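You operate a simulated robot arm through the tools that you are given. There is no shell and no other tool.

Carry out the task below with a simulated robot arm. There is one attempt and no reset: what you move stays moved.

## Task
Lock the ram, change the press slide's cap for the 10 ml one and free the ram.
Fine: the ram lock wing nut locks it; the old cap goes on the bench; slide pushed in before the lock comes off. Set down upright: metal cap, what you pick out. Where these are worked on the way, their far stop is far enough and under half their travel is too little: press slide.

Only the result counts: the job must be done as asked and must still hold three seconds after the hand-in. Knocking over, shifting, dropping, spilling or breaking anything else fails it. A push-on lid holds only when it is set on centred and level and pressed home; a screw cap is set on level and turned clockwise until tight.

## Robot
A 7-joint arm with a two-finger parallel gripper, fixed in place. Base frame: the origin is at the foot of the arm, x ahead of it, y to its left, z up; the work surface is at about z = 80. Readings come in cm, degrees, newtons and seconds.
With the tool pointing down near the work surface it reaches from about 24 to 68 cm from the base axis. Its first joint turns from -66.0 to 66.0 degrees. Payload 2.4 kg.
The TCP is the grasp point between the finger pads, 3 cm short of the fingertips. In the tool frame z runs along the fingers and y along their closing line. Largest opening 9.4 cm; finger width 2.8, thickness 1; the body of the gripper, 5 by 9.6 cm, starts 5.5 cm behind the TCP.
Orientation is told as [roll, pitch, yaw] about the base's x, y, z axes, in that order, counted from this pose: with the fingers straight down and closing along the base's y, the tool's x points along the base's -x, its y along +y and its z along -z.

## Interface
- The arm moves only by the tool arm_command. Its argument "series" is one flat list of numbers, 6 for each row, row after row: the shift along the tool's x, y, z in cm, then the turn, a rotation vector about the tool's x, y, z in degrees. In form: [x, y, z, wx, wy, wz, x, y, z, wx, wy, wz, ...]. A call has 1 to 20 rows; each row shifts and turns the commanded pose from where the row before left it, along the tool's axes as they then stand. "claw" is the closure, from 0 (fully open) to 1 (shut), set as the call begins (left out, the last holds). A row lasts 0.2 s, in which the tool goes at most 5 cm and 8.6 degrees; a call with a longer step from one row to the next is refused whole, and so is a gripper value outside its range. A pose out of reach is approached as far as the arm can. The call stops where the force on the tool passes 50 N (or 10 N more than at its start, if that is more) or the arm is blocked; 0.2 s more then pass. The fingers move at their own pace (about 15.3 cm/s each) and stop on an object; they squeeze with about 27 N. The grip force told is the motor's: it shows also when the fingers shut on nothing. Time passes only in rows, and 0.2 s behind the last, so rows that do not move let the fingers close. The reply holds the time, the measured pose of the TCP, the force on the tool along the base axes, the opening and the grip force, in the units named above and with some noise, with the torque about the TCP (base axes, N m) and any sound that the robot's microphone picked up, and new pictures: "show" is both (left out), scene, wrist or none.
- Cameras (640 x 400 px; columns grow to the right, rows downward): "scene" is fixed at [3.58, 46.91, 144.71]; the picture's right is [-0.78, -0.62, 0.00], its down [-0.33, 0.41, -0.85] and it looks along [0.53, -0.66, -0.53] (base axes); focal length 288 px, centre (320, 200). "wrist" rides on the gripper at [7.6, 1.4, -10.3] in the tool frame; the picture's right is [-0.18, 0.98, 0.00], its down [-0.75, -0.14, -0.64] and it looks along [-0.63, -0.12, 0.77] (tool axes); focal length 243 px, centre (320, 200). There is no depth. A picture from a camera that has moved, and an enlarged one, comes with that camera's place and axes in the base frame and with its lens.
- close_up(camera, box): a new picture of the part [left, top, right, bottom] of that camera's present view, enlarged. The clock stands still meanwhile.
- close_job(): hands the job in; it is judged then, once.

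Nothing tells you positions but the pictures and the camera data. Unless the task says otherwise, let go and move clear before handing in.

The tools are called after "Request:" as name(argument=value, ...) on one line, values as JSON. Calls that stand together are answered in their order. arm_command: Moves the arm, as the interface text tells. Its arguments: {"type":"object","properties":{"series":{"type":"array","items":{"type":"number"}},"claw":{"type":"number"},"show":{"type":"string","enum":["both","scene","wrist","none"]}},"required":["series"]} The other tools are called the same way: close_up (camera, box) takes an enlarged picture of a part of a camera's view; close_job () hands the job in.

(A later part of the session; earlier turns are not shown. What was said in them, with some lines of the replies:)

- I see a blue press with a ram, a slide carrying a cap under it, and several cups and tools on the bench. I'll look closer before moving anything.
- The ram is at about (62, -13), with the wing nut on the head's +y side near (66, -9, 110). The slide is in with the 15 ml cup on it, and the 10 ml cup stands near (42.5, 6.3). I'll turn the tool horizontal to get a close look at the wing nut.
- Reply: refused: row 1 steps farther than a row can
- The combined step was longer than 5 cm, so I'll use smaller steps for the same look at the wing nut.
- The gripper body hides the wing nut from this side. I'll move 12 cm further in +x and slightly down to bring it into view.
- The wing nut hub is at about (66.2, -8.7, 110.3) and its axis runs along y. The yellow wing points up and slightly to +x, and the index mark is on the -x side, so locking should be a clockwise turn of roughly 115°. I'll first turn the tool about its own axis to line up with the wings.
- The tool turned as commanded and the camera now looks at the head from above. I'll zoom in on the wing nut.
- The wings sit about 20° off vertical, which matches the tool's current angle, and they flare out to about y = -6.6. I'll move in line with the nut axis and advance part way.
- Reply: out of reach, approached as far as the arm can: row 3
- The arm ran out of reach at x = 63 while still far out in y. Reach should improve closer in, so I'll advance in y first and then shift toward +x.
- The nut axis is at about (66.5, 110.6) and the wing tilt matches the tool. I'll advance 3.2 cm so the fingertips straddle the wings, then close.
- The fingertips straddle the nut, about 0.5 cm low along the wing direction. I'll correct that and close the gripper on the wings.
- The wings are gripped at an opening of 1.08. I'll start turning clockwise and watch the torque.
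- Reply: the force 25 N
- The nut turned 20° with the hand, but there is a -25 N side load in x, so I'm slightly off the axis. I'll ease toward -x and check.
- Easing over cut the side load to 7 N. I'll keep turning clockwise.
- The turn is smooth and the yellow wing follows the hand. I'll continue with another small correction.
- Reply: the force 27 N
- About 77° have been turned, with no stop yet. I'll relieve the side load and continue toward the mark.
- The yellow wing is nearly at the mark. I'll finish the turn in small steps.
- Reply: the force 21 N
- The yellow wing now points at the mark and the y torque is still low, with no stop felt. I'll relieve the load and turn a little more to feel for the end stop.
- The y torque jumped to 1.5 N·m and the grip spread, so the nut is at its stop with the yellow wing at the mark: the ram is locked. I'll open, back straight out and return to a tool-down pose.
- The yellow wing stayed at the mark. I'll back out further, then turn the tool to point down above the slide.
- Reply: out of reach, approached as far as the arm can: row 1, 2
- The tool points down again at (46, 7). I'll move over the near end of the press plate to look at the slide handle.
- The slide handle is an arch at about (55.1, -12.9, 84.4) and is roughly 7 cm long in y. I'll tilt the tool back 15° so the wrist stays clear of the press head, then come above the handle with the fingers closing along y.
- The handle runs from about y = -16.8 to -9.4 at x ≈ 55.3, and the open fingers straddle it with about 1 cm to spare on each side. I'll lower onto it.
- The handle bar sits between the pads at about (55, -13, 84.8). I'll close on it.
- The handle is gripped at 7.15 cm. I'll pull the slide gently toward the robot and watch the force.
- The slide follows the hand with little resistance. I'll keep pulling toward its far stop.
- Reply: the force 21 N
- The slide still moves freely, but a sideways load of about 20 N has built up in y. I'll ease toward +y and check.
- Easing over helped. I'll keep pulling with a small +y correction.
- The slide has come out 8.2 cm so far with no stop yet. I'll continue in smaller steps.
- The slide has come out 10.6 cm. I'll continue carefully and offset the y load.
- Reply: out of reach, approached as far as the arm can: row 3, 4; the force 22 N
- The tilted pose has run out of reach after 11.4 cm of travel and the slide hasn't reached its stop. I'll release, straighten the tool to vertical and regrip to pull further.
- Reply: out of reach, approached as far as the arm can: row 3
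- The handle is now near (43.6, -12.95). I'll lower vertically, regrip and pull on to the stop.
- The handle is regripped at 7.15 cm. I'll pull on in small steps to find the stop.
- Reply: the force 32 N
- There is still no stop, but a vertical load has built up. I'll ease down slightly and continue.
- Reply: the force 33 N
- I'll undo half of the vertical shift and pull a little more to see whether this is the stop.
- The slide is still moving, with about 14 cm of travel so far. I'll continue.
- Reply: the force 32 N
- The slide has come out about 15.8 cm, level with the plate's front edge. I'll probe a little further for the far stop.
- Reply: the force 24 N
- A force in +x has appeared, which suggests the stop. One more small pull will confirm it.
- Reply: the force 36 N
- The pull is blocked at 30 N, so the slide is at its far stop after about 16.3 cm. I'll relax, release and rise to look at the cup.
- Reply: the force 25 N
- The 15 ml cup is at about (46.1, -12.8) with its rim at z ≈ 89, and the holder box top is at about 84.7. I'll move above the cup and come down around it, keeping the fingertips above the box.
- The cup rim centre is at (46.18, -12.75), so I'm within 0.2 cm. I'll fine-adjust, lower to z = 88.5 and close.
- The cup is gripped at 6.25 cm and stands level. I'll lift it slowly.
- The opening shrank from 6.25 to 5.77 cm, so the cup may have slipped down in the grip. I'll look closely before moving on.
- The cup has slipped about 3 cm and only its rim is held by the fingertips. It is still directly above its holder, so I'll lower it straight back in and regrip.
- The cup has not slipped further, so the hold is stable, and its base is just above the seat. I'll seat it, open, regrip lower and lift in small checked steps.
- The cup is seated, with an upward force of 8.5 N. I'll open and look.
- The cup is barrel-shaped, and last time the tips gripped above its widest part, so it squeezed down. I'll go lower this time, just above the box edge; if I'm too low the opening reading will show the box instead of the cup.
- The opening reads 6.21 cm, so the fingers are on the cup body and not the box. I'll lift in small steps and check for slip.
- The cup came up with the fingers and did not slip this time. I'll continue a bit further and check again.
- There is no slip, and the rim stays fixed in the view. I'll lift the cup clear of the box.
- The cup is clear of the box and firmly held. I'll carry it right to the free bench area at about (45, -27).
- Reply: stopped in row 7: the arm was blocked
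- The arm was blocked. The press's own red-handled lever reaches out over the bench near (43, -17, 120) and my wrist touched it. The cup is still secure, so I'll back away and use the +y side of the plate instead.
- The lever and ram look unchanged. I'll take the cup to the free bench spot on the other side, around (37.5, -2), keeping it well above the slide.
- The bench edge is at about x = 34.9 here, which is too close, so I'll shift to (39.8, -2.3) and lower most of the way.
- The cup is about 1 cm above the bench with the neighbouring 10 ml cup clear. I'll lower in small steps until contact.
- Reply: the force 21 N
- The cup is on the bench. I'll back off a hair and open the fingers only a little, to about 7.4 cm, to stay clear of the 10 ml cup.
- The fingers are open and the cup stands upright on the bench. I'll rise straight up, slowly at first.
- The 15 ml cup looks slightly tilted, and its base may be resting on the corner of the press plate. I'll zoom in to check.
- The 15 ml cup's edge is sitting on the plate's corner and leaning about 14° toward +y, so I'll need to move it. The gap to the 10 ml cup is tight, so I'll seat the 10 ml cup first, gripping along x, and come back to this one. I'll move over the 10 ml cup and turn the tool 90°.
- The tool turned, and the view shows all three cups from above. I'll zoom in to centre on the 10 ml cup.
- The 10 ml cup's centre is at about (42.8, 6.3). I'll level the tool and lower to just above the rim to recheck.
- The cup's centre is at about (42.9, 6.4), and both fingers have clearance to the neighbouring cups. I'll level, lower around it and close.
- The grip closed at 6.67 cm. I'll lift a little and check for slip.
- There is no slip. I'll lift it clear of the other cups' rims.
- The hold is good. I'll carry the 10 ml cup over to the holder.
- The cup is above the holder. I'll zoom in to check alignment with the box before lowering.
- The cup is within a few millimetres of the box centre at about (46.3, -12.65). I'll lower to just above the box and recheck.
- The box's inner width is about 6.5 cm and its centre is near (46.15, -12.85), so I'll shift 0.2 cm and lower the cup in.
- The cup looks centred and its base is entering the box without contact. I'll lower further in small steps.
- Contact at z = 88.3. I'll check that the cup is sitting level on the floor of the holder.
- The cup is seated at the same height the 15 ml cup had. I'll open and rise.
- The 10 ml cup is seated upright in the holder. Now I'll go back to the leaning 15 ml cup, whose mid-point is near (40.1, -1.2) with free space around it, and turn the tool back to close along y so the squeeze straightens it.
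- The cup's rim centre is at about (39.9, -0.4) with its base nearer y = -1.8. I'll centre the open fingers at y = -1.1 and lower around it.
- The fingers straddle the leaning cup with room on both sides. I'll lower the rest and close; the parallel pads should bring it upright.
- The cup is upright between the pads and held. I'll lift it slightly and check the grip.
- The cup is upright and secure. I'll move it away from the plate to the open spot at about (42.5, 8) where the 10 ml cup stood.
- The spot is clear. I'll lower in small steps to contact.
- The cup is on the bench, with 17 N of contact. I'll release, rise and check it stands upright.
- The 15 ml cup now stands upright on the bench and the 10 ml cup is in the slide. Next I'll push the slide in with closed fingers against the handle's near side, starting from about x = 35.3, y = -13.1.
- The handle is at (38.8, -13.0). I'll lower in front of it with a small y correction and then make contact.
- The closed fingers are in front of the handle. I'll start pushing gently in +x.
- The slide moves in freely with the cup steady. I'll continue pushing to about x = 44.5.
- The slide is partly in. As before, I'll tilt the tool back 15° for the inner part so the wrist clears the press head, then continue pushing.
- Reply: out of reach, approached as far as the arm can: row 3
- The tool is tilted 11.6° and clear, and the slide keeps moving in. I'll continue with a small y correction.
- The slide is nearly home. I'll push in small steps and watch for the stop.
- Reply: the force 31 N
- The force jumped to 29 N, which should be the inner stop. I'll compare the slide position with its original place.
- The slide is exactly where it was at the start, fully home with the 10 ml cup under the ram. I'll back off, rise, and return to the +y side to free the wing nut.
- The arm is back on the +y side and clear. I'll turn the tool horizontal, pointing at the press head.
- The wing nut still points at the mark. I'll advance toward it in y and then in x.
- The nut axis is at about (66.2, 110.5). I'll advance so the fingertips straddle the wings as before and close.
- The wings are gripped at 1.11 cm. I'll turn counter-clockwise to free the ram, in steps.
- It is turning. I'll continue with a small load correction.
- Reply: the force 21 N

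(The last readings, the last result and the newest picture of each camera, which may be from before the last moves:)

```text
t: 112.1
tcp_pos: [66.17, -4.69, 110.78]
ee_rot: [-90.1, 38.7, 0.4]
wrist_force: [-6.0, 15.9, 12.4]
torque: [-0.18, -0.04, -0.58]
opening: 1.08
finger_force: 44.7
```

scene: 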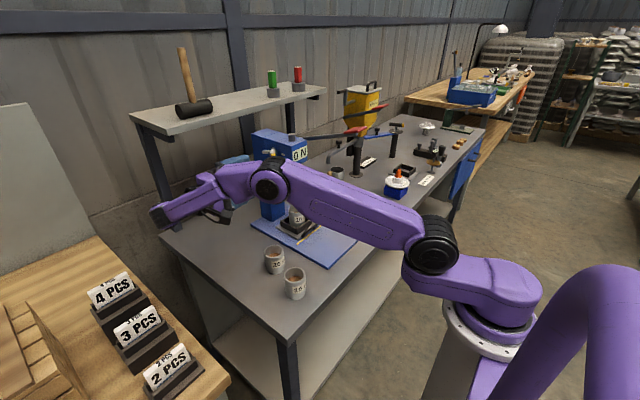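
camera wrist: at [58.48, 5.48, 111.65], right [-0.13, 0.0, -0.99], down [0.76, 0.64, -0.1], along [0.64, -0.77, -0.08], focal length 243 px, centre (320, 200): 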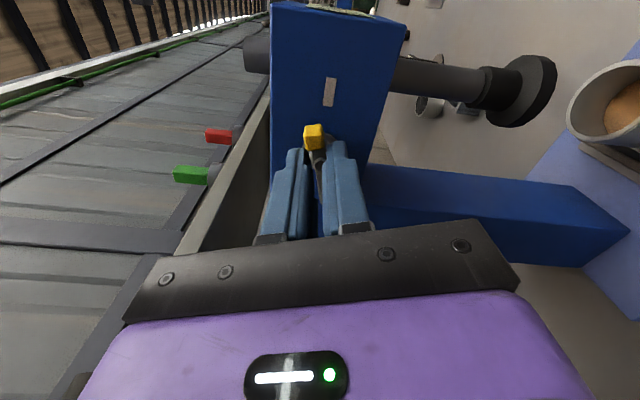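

Request:
arm_command(series=[0.09, -0.05, -0.1, 0, 0, 0, 0, 0, 0, 0, 0, -7, 0, 0, 0, 0, 0, -7, 0, 0, 0, 0, 0, -7], show="wrist")

```text
t: 113.1
tcp_pos: [66.28, -4.73, 110.69]
ee_rot: [-89.8, 60.0, 0.5]
wrist_force: [8.3, 11.6, 18.2]
torque: [0.79, -0.09, 0.47]
opening: 1.09
finger_force: 44.7
camera wrist: at [61.19, 5.45, 116.7], right [-0.76, -0.01, -0.65], down [0.5, 0.65, -0.58], along [0.43, -0.76, -0.49], focal length 243 px, centre (320, 200)
```

wrist: 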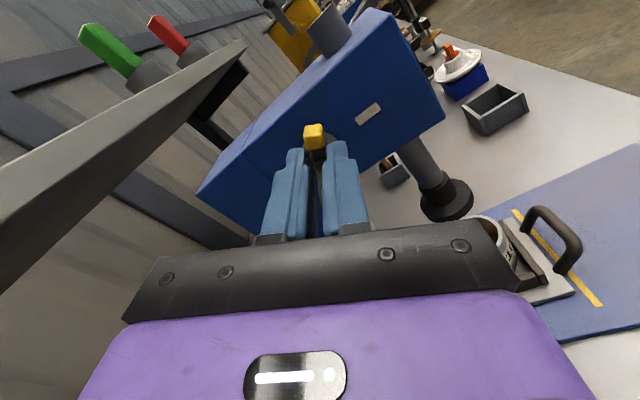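

About 60° turned back. I'll continue.

Request:
arm_command(series=[0.09, -0.12, -0.08, 0, 0, 0, 0, 0, 0, 0, 0, -7, 0, 0, 0, 0, 0, -7, 0, 0, 0, 0, 0, -7], show="none")

```text
t: 114.1
tcp_pos: [66.49, -4.79, 110.8]
ee_rot: [-89.3, 81.0, 1.2]
wrist_force: [27.7, 8.4, 11.0]
torque: [0.92, -0.08, 0.31]
opening: 1.06
finger_force: 44.2
```

Request:
arm_command(series=[0.05, -0.2, -0.05, 0, 0, 0, 0, 0, 0, 0, 0, -6, 0, 0, 0, 0, 0, -6, 0, 0, 0, 0, 0, -6], show="wrist")

```text
t: 115.1
tcp_pos: [66.48, -4.66, 110.74]
ee_rot: [88.8, 80.9, 179.1]
wrist_force: [19.3, 4.8, 1.1]
torque: [0.44, -0.08, -0.02]
opening: 1.1
finger_force: 44.6
camera wrist: at [66.31, 5.46, 118.64], right [-1.0, 0.0, -0.03], down [0.02, 0.64, -0.76], along [0.02, -0.76, -0.64], focal length 243 px, centre (320, 200)
```

wrist: 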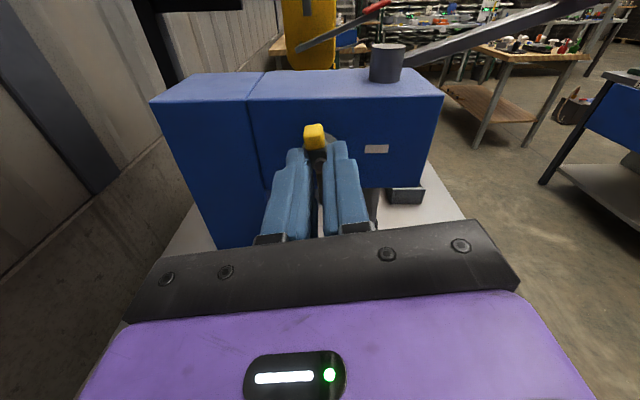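

About 99° turned back. The original position was around 110°, so I'll finish in small steps and feel for the stop.

Request:
arm_command(series=[0.02, -0.14, -0.03, 0, 0, 0, 0, 0, 0, 0, 0, -5, 0, 0, 0, 0, 0, -5], show="none")

```text
t: 115.9
tcp_pos: [66.58, -4.64, 110.86]
ee_rot: [89.3, 70.9, 179.6]
wrist_force: [12.0, 1.4, -2.7]
torque: [0.61, -0.04, -0.17]
opening: 1.09
finger_force: 44.9
```

Request:
arm_command(series=[0.02, -0.08, 0, 0, 0, 0, 0, 0, 0, 0, 0, -3, 0, 0, 0, 0, 0, -3], show="wrist")

```text
t: 116.7
tcp_pos: [66.59, -4.64, 110.81]
ee_rot: [89.6, 65.1, 179.8]
wrist_force: [9.1, -2.2, -1.9]
torque: [1.18, -0.04, -0.5]
opening: 1.09
finger_force: 44.3
camera wrist: at [68.56, 5.47, 118.37], right [-0.97, 0.0, 0.25], down [-0.19, 0.64, -0.74], along [-0.16, -0.77, -0.62], focal length 243 px, centre (320, 200)
```

wrist: 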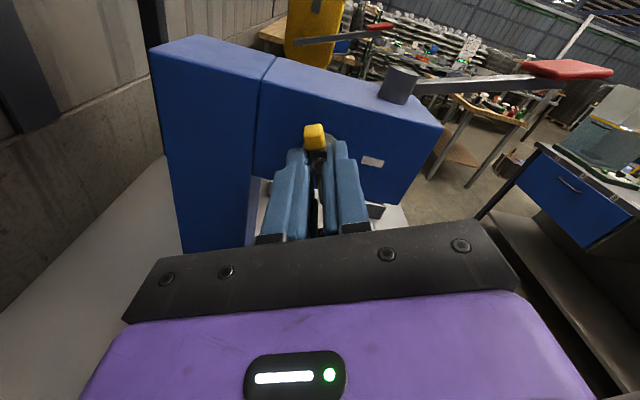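

There is still no stop at 115°. I'll go a little further to find the open end.

Request:
arm_command(series=[0.01, -0.06, 0, 0, 0, 0, 0, 0, 0, 0, 0, -3, 0, 0, 0, 0, 0, -3], show="none")

```text
t: 117.5
tcp_pos: [66.54, -4.78, 110.89]
ee_rot: [89.9, 59.1, 179.8]
wrist_force: [-3.2, -6.4, 0.4]
torque: [0.21, -0.01, -0.33]
opening: 1.06
finger_force: 44.4
```

Request:
arm_command(series=[0, 0, 0, 0, 0, -4, 0, 0, 0, 0, 0, -4, 0, 0, 0, 0, 0, -4], show="wrist")

Request:
close_up(camera="wrist", box=[220, 60, 460, 240])

```text
t: 118.3
tcp_pos: [66.76, -4.64, 110.76]
ee_rot: [89.9, 47.3, 180.1]
wrist_force: [-3.6, -10.4, 2.1]
torque: [-0.04, -1.5, -0.53]
opening: 1.36
finger_force: 45.0
camera wrist: at [70.84, 5.5, 117.41], right [-0.85, 0.0, 0.53], down [-0.41, 0.64, -0.65], along [-0.34, -0.77, -0.55], focal length 243 px, centre (320, 200)
```

wrist: 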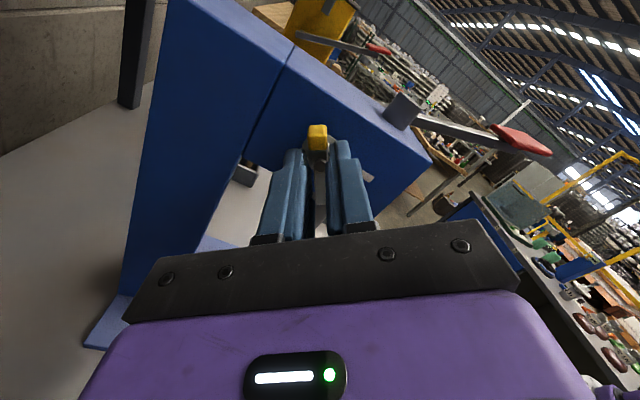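

```text
2.22 times, centred on (340, 150) of wrist
camera zoom: at [70.84, 5.5, 117.41], right [-0.85, 0.0, 0.53], down [-0.41, 0.64, -0.65], along [-0.34, -0.77, -0.55], focal length 539 px, centre (276, 311)
```

zoom: 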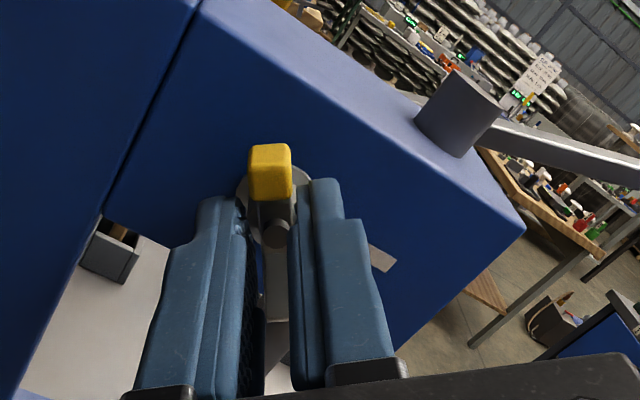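

The opposite stop is reached, with torque -1.5 N·m, so the wing nut is fully loosened and the ram is free. I'll open and back straight out.

Request:
arm_command(series=[0, 0, 0, 0, 0, 0, 0, 0, 0, 0, 0, 0, 0, 0, 0, 0, 0, 0], claw=0, show="none")

Request:
arm_command(series=[0, 0, -2, 0, 0, 0, 0, 0, -2, 0, 0, 0, 0, 0, -2, 0, 0, 0])

Request:
close_up(camera="wrist", box=[220, 40, 460, 240])

```text
t: 119.1
tcp_pos: [66.81, -4.54, 110.79]
ee_rot: [89.8, 47.1, -179.9]
wrist_force: [0.7, 0.7, -0.3]
torque: [0.01, 0.02, 0.01]
opening: 9.42
finger_force: 0.2
```

```text
t: 119.9
tcp_pos: [66.2, 1.44, 110.7]
ee_rot: [89.9, 47.0, -179.9]
wrist_force: [-0.4, -0.5, 1.2]
torque: [0.02, -0.03, 0.01]
opening: 9.4
finger_force: 0.0
out of reach, approached as far as the arm can: row 3
camera wrist: at [70.4, 11.6, 117.36], right [-0.84, 0.0, 0.54], down [-0.41, 0.64, -0.65], along [-0.34, -0.77, -0.54], focal length 243 px, centre (320, 200)
```

scene: 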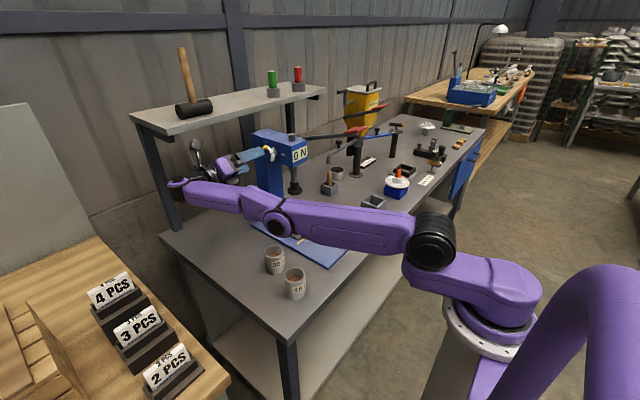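
wrist: 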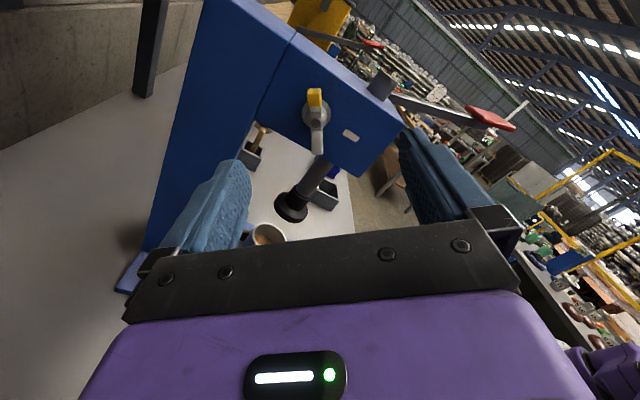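

```text
2.00 times, centred on (340, 140) of wrist
camera zoom: at [70.4, 11.6, 117.36], right [-0.84, 0.0, 0.54], down [-0.41, 0.64, -0.65], along [-0.34, -0.77, -0.54], focal length 485 px, centre (280, 320)
```

zoom: 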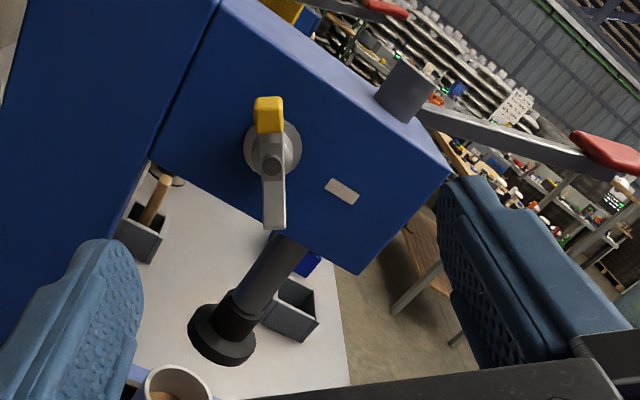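

The wing nut is back in its loosened position, and the ram and lever look unchanged. I'll retreat toward -x and check the whole scene.

Request:
arm_command(series=[-2.37, 2.57, 0, 0, 0, 0, -2.37, 2.57, 0, 0, 0, 0, -2.37, 2.57, -2, 0, 0, 0, -2.37, 2.57, -2, 0, 0, 0, -2.37, 2.57, -2, 0, 0, 0, -2.37, 2.57, -2, 0, 0, 0])

Request:
close_up(camera="scene", box=[230, 120, 390, 310])

```text
t: 121.3
tcp_pos: [46.26, 8.79, 110.74]
ee_rot: [89.8, 47.1, 180.0]
wrist_force: [-0.3, 0.1, 0.1]
torque: [-0.02, -0.02, -0.04]
opening: 9.41
finger_force: 0.1
out of reach, approached as far as the arm can: row 1, 2
camera wrist: at [50.39, 18.98, 117.31], right [-0.85, 0.0, 0.53], down [-0.41, 0.64, -0.65], along [-0.34, -0.77, -0.54], focal length 243 px, centre (320, 200)
```

scene: 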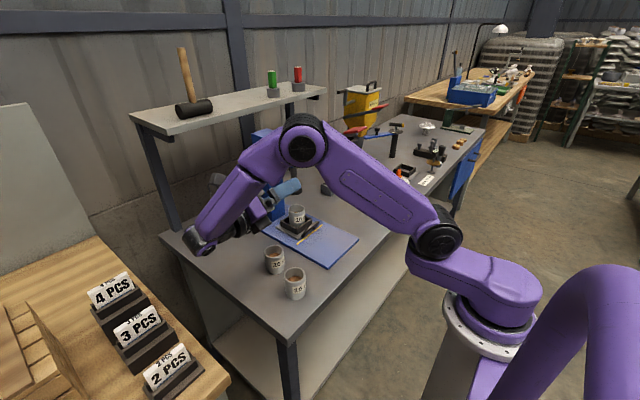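
wrist: 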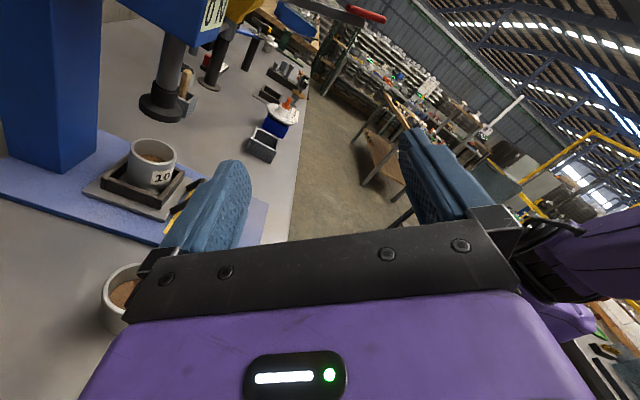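

```text
2.11 times, centred on (310, 215) of scene
camera zoom: at [3.59, 46.9, 144.71], right [-0.78, -0.62, 0.0], down [-0.33, 0.41, -0.85], along [0.53, -0.66, -0.53], focal length 607 px, centre (341, 168)
```

zoom: 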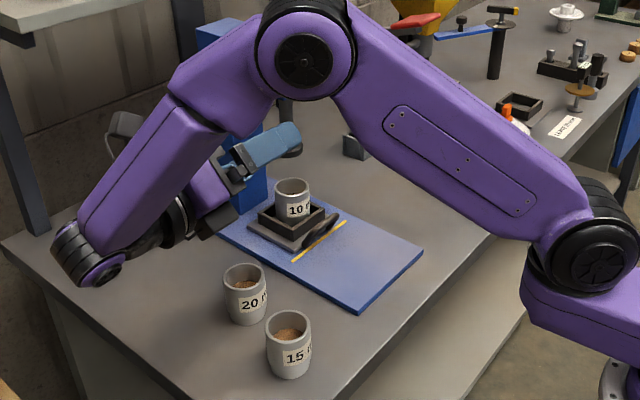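

Everything looks in place: 10 ml cup in the slide under the ram, 15 ml and 20 ml cups upright on the bench. I'll raise the arm clear for a last look.

Request:
arm_command(series=[2.94, 2.71, 0, 0, 0, 0, 2.94, 2.71, 0, 0, 0, 0, 2.94, 2.71, 0, 0, 0, 0, 2.94, 2.71, 0, 0, 0, 0, -2.37, 2.57, 0, 0, 0, 0, -2.37, 2.57, 0, 0, 0, 0])

Request:
close_up(camera="scene", box=[230, 120, 390, 310])

Request:
close_up(camera="wrist", box=[0, 0, 320, 240])

```text
t: 122.7
tcp_pos: [39.58, 8.75, 126.67]
ee_rot: [89.8, 47.1, -180.0]
wrist_force: [-0.5, -0.3, 0.7]
torque: [0.0, 0.02, 0.0]
opening: 9.4
finger_force: 0.1
camera wrist: at [43.69, 18.89, 133.2], right [-0.85, 0.0, 0.53], down [-0.41, 0.64, -0.65], along [-0.34, -0.77, -0.54], focal length 243 px, centre (320, 200)
```

scene: 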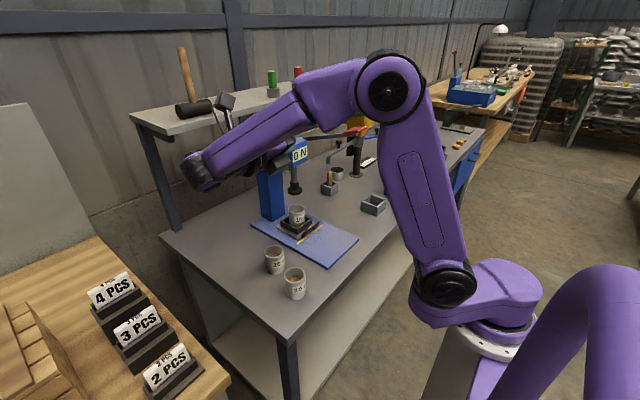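
wrist: 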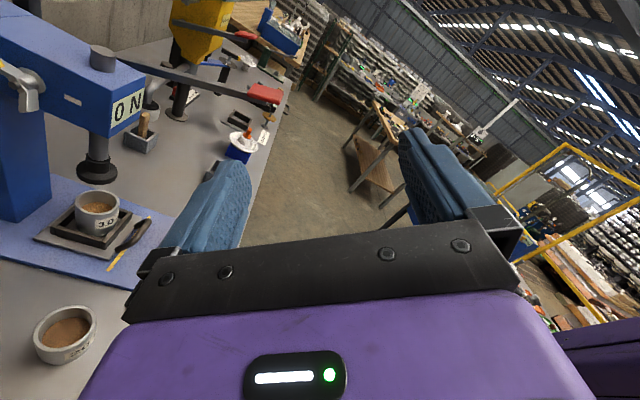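

```text
2.11 times, centred on (310, 215) of scene
camera zoom: at [3.59, 46.91, 144.71], right [-0.78, -0.62, 0.0], down [-0.33, 0.41, -0.85], along [0.53, -0.66, -0.53], focal length 607 px, centre (341, 168)
```

zoom: 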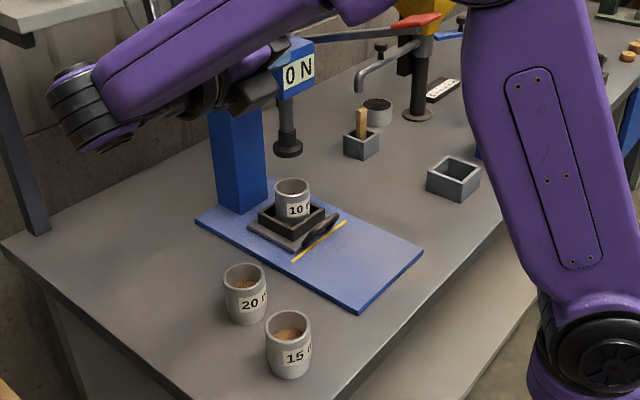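

```text
1.67 times, centred on (160, 120) of wrist
camera zoom: at [43.69, 18.89, 133.2], right [-0.85, 0.0, 0.53], down [-0.41, 0.64, -0.65], along [-0.34, -0.77, -0.54], focal length 404 px, centre (587, 333)
```

zoom: 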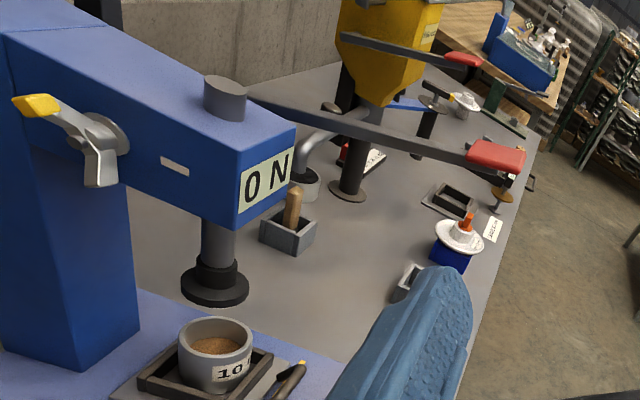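

The wing nut is loosened, with the yellow wing turned well away from the mark. The slide is fully in with the 10 ml cup upright under the ram, and the 15 ml cup stands upright on the bench. The 20 ml cup, the lever and everything else look undisturbed and the arm is clear, so I'm handing in.

Request:
close_job()

```text
The job is handed in.
```

The job is handed in: the press slide now holds the 10 ml cup and the ram is free again. I don't have the judge's verdict.

- **Lock:** I turned the wing nut clockwise to its stop, with the yellow wing at the mark, before touching the slide.
- **Slide:** I pulled it out about 16 cm to its far stop. After the swap I pushed it back to its inner stop while the lock was still on; it matches its starting position in the pictures.
- **Old cup:** The 15 ml cup stands upright on the bench near (42.5, 8), roughly where the 10 ml cup was.
- **Free:** I turned the wing nut back to its loose stop, a little past where it started. The ram did not move.

Three things went wrong along the way:

- **Slipped grip:** On the first lift the 15 ml cup slid down in the fingers. I lowered it back into the holder and gripped it lower.
- **Lever contact:** While I was carrying that cup, the wrist touched the press's red-handled lever and the arm stopped. The lever and ram look unchanged in the pictures.
- **Leaning cup:** I first set the 15 ml cup down with its base on the corner of the press plate, where it leaned about 10–14°. I picked it up again and moved it to its present spot. I saw no spill.
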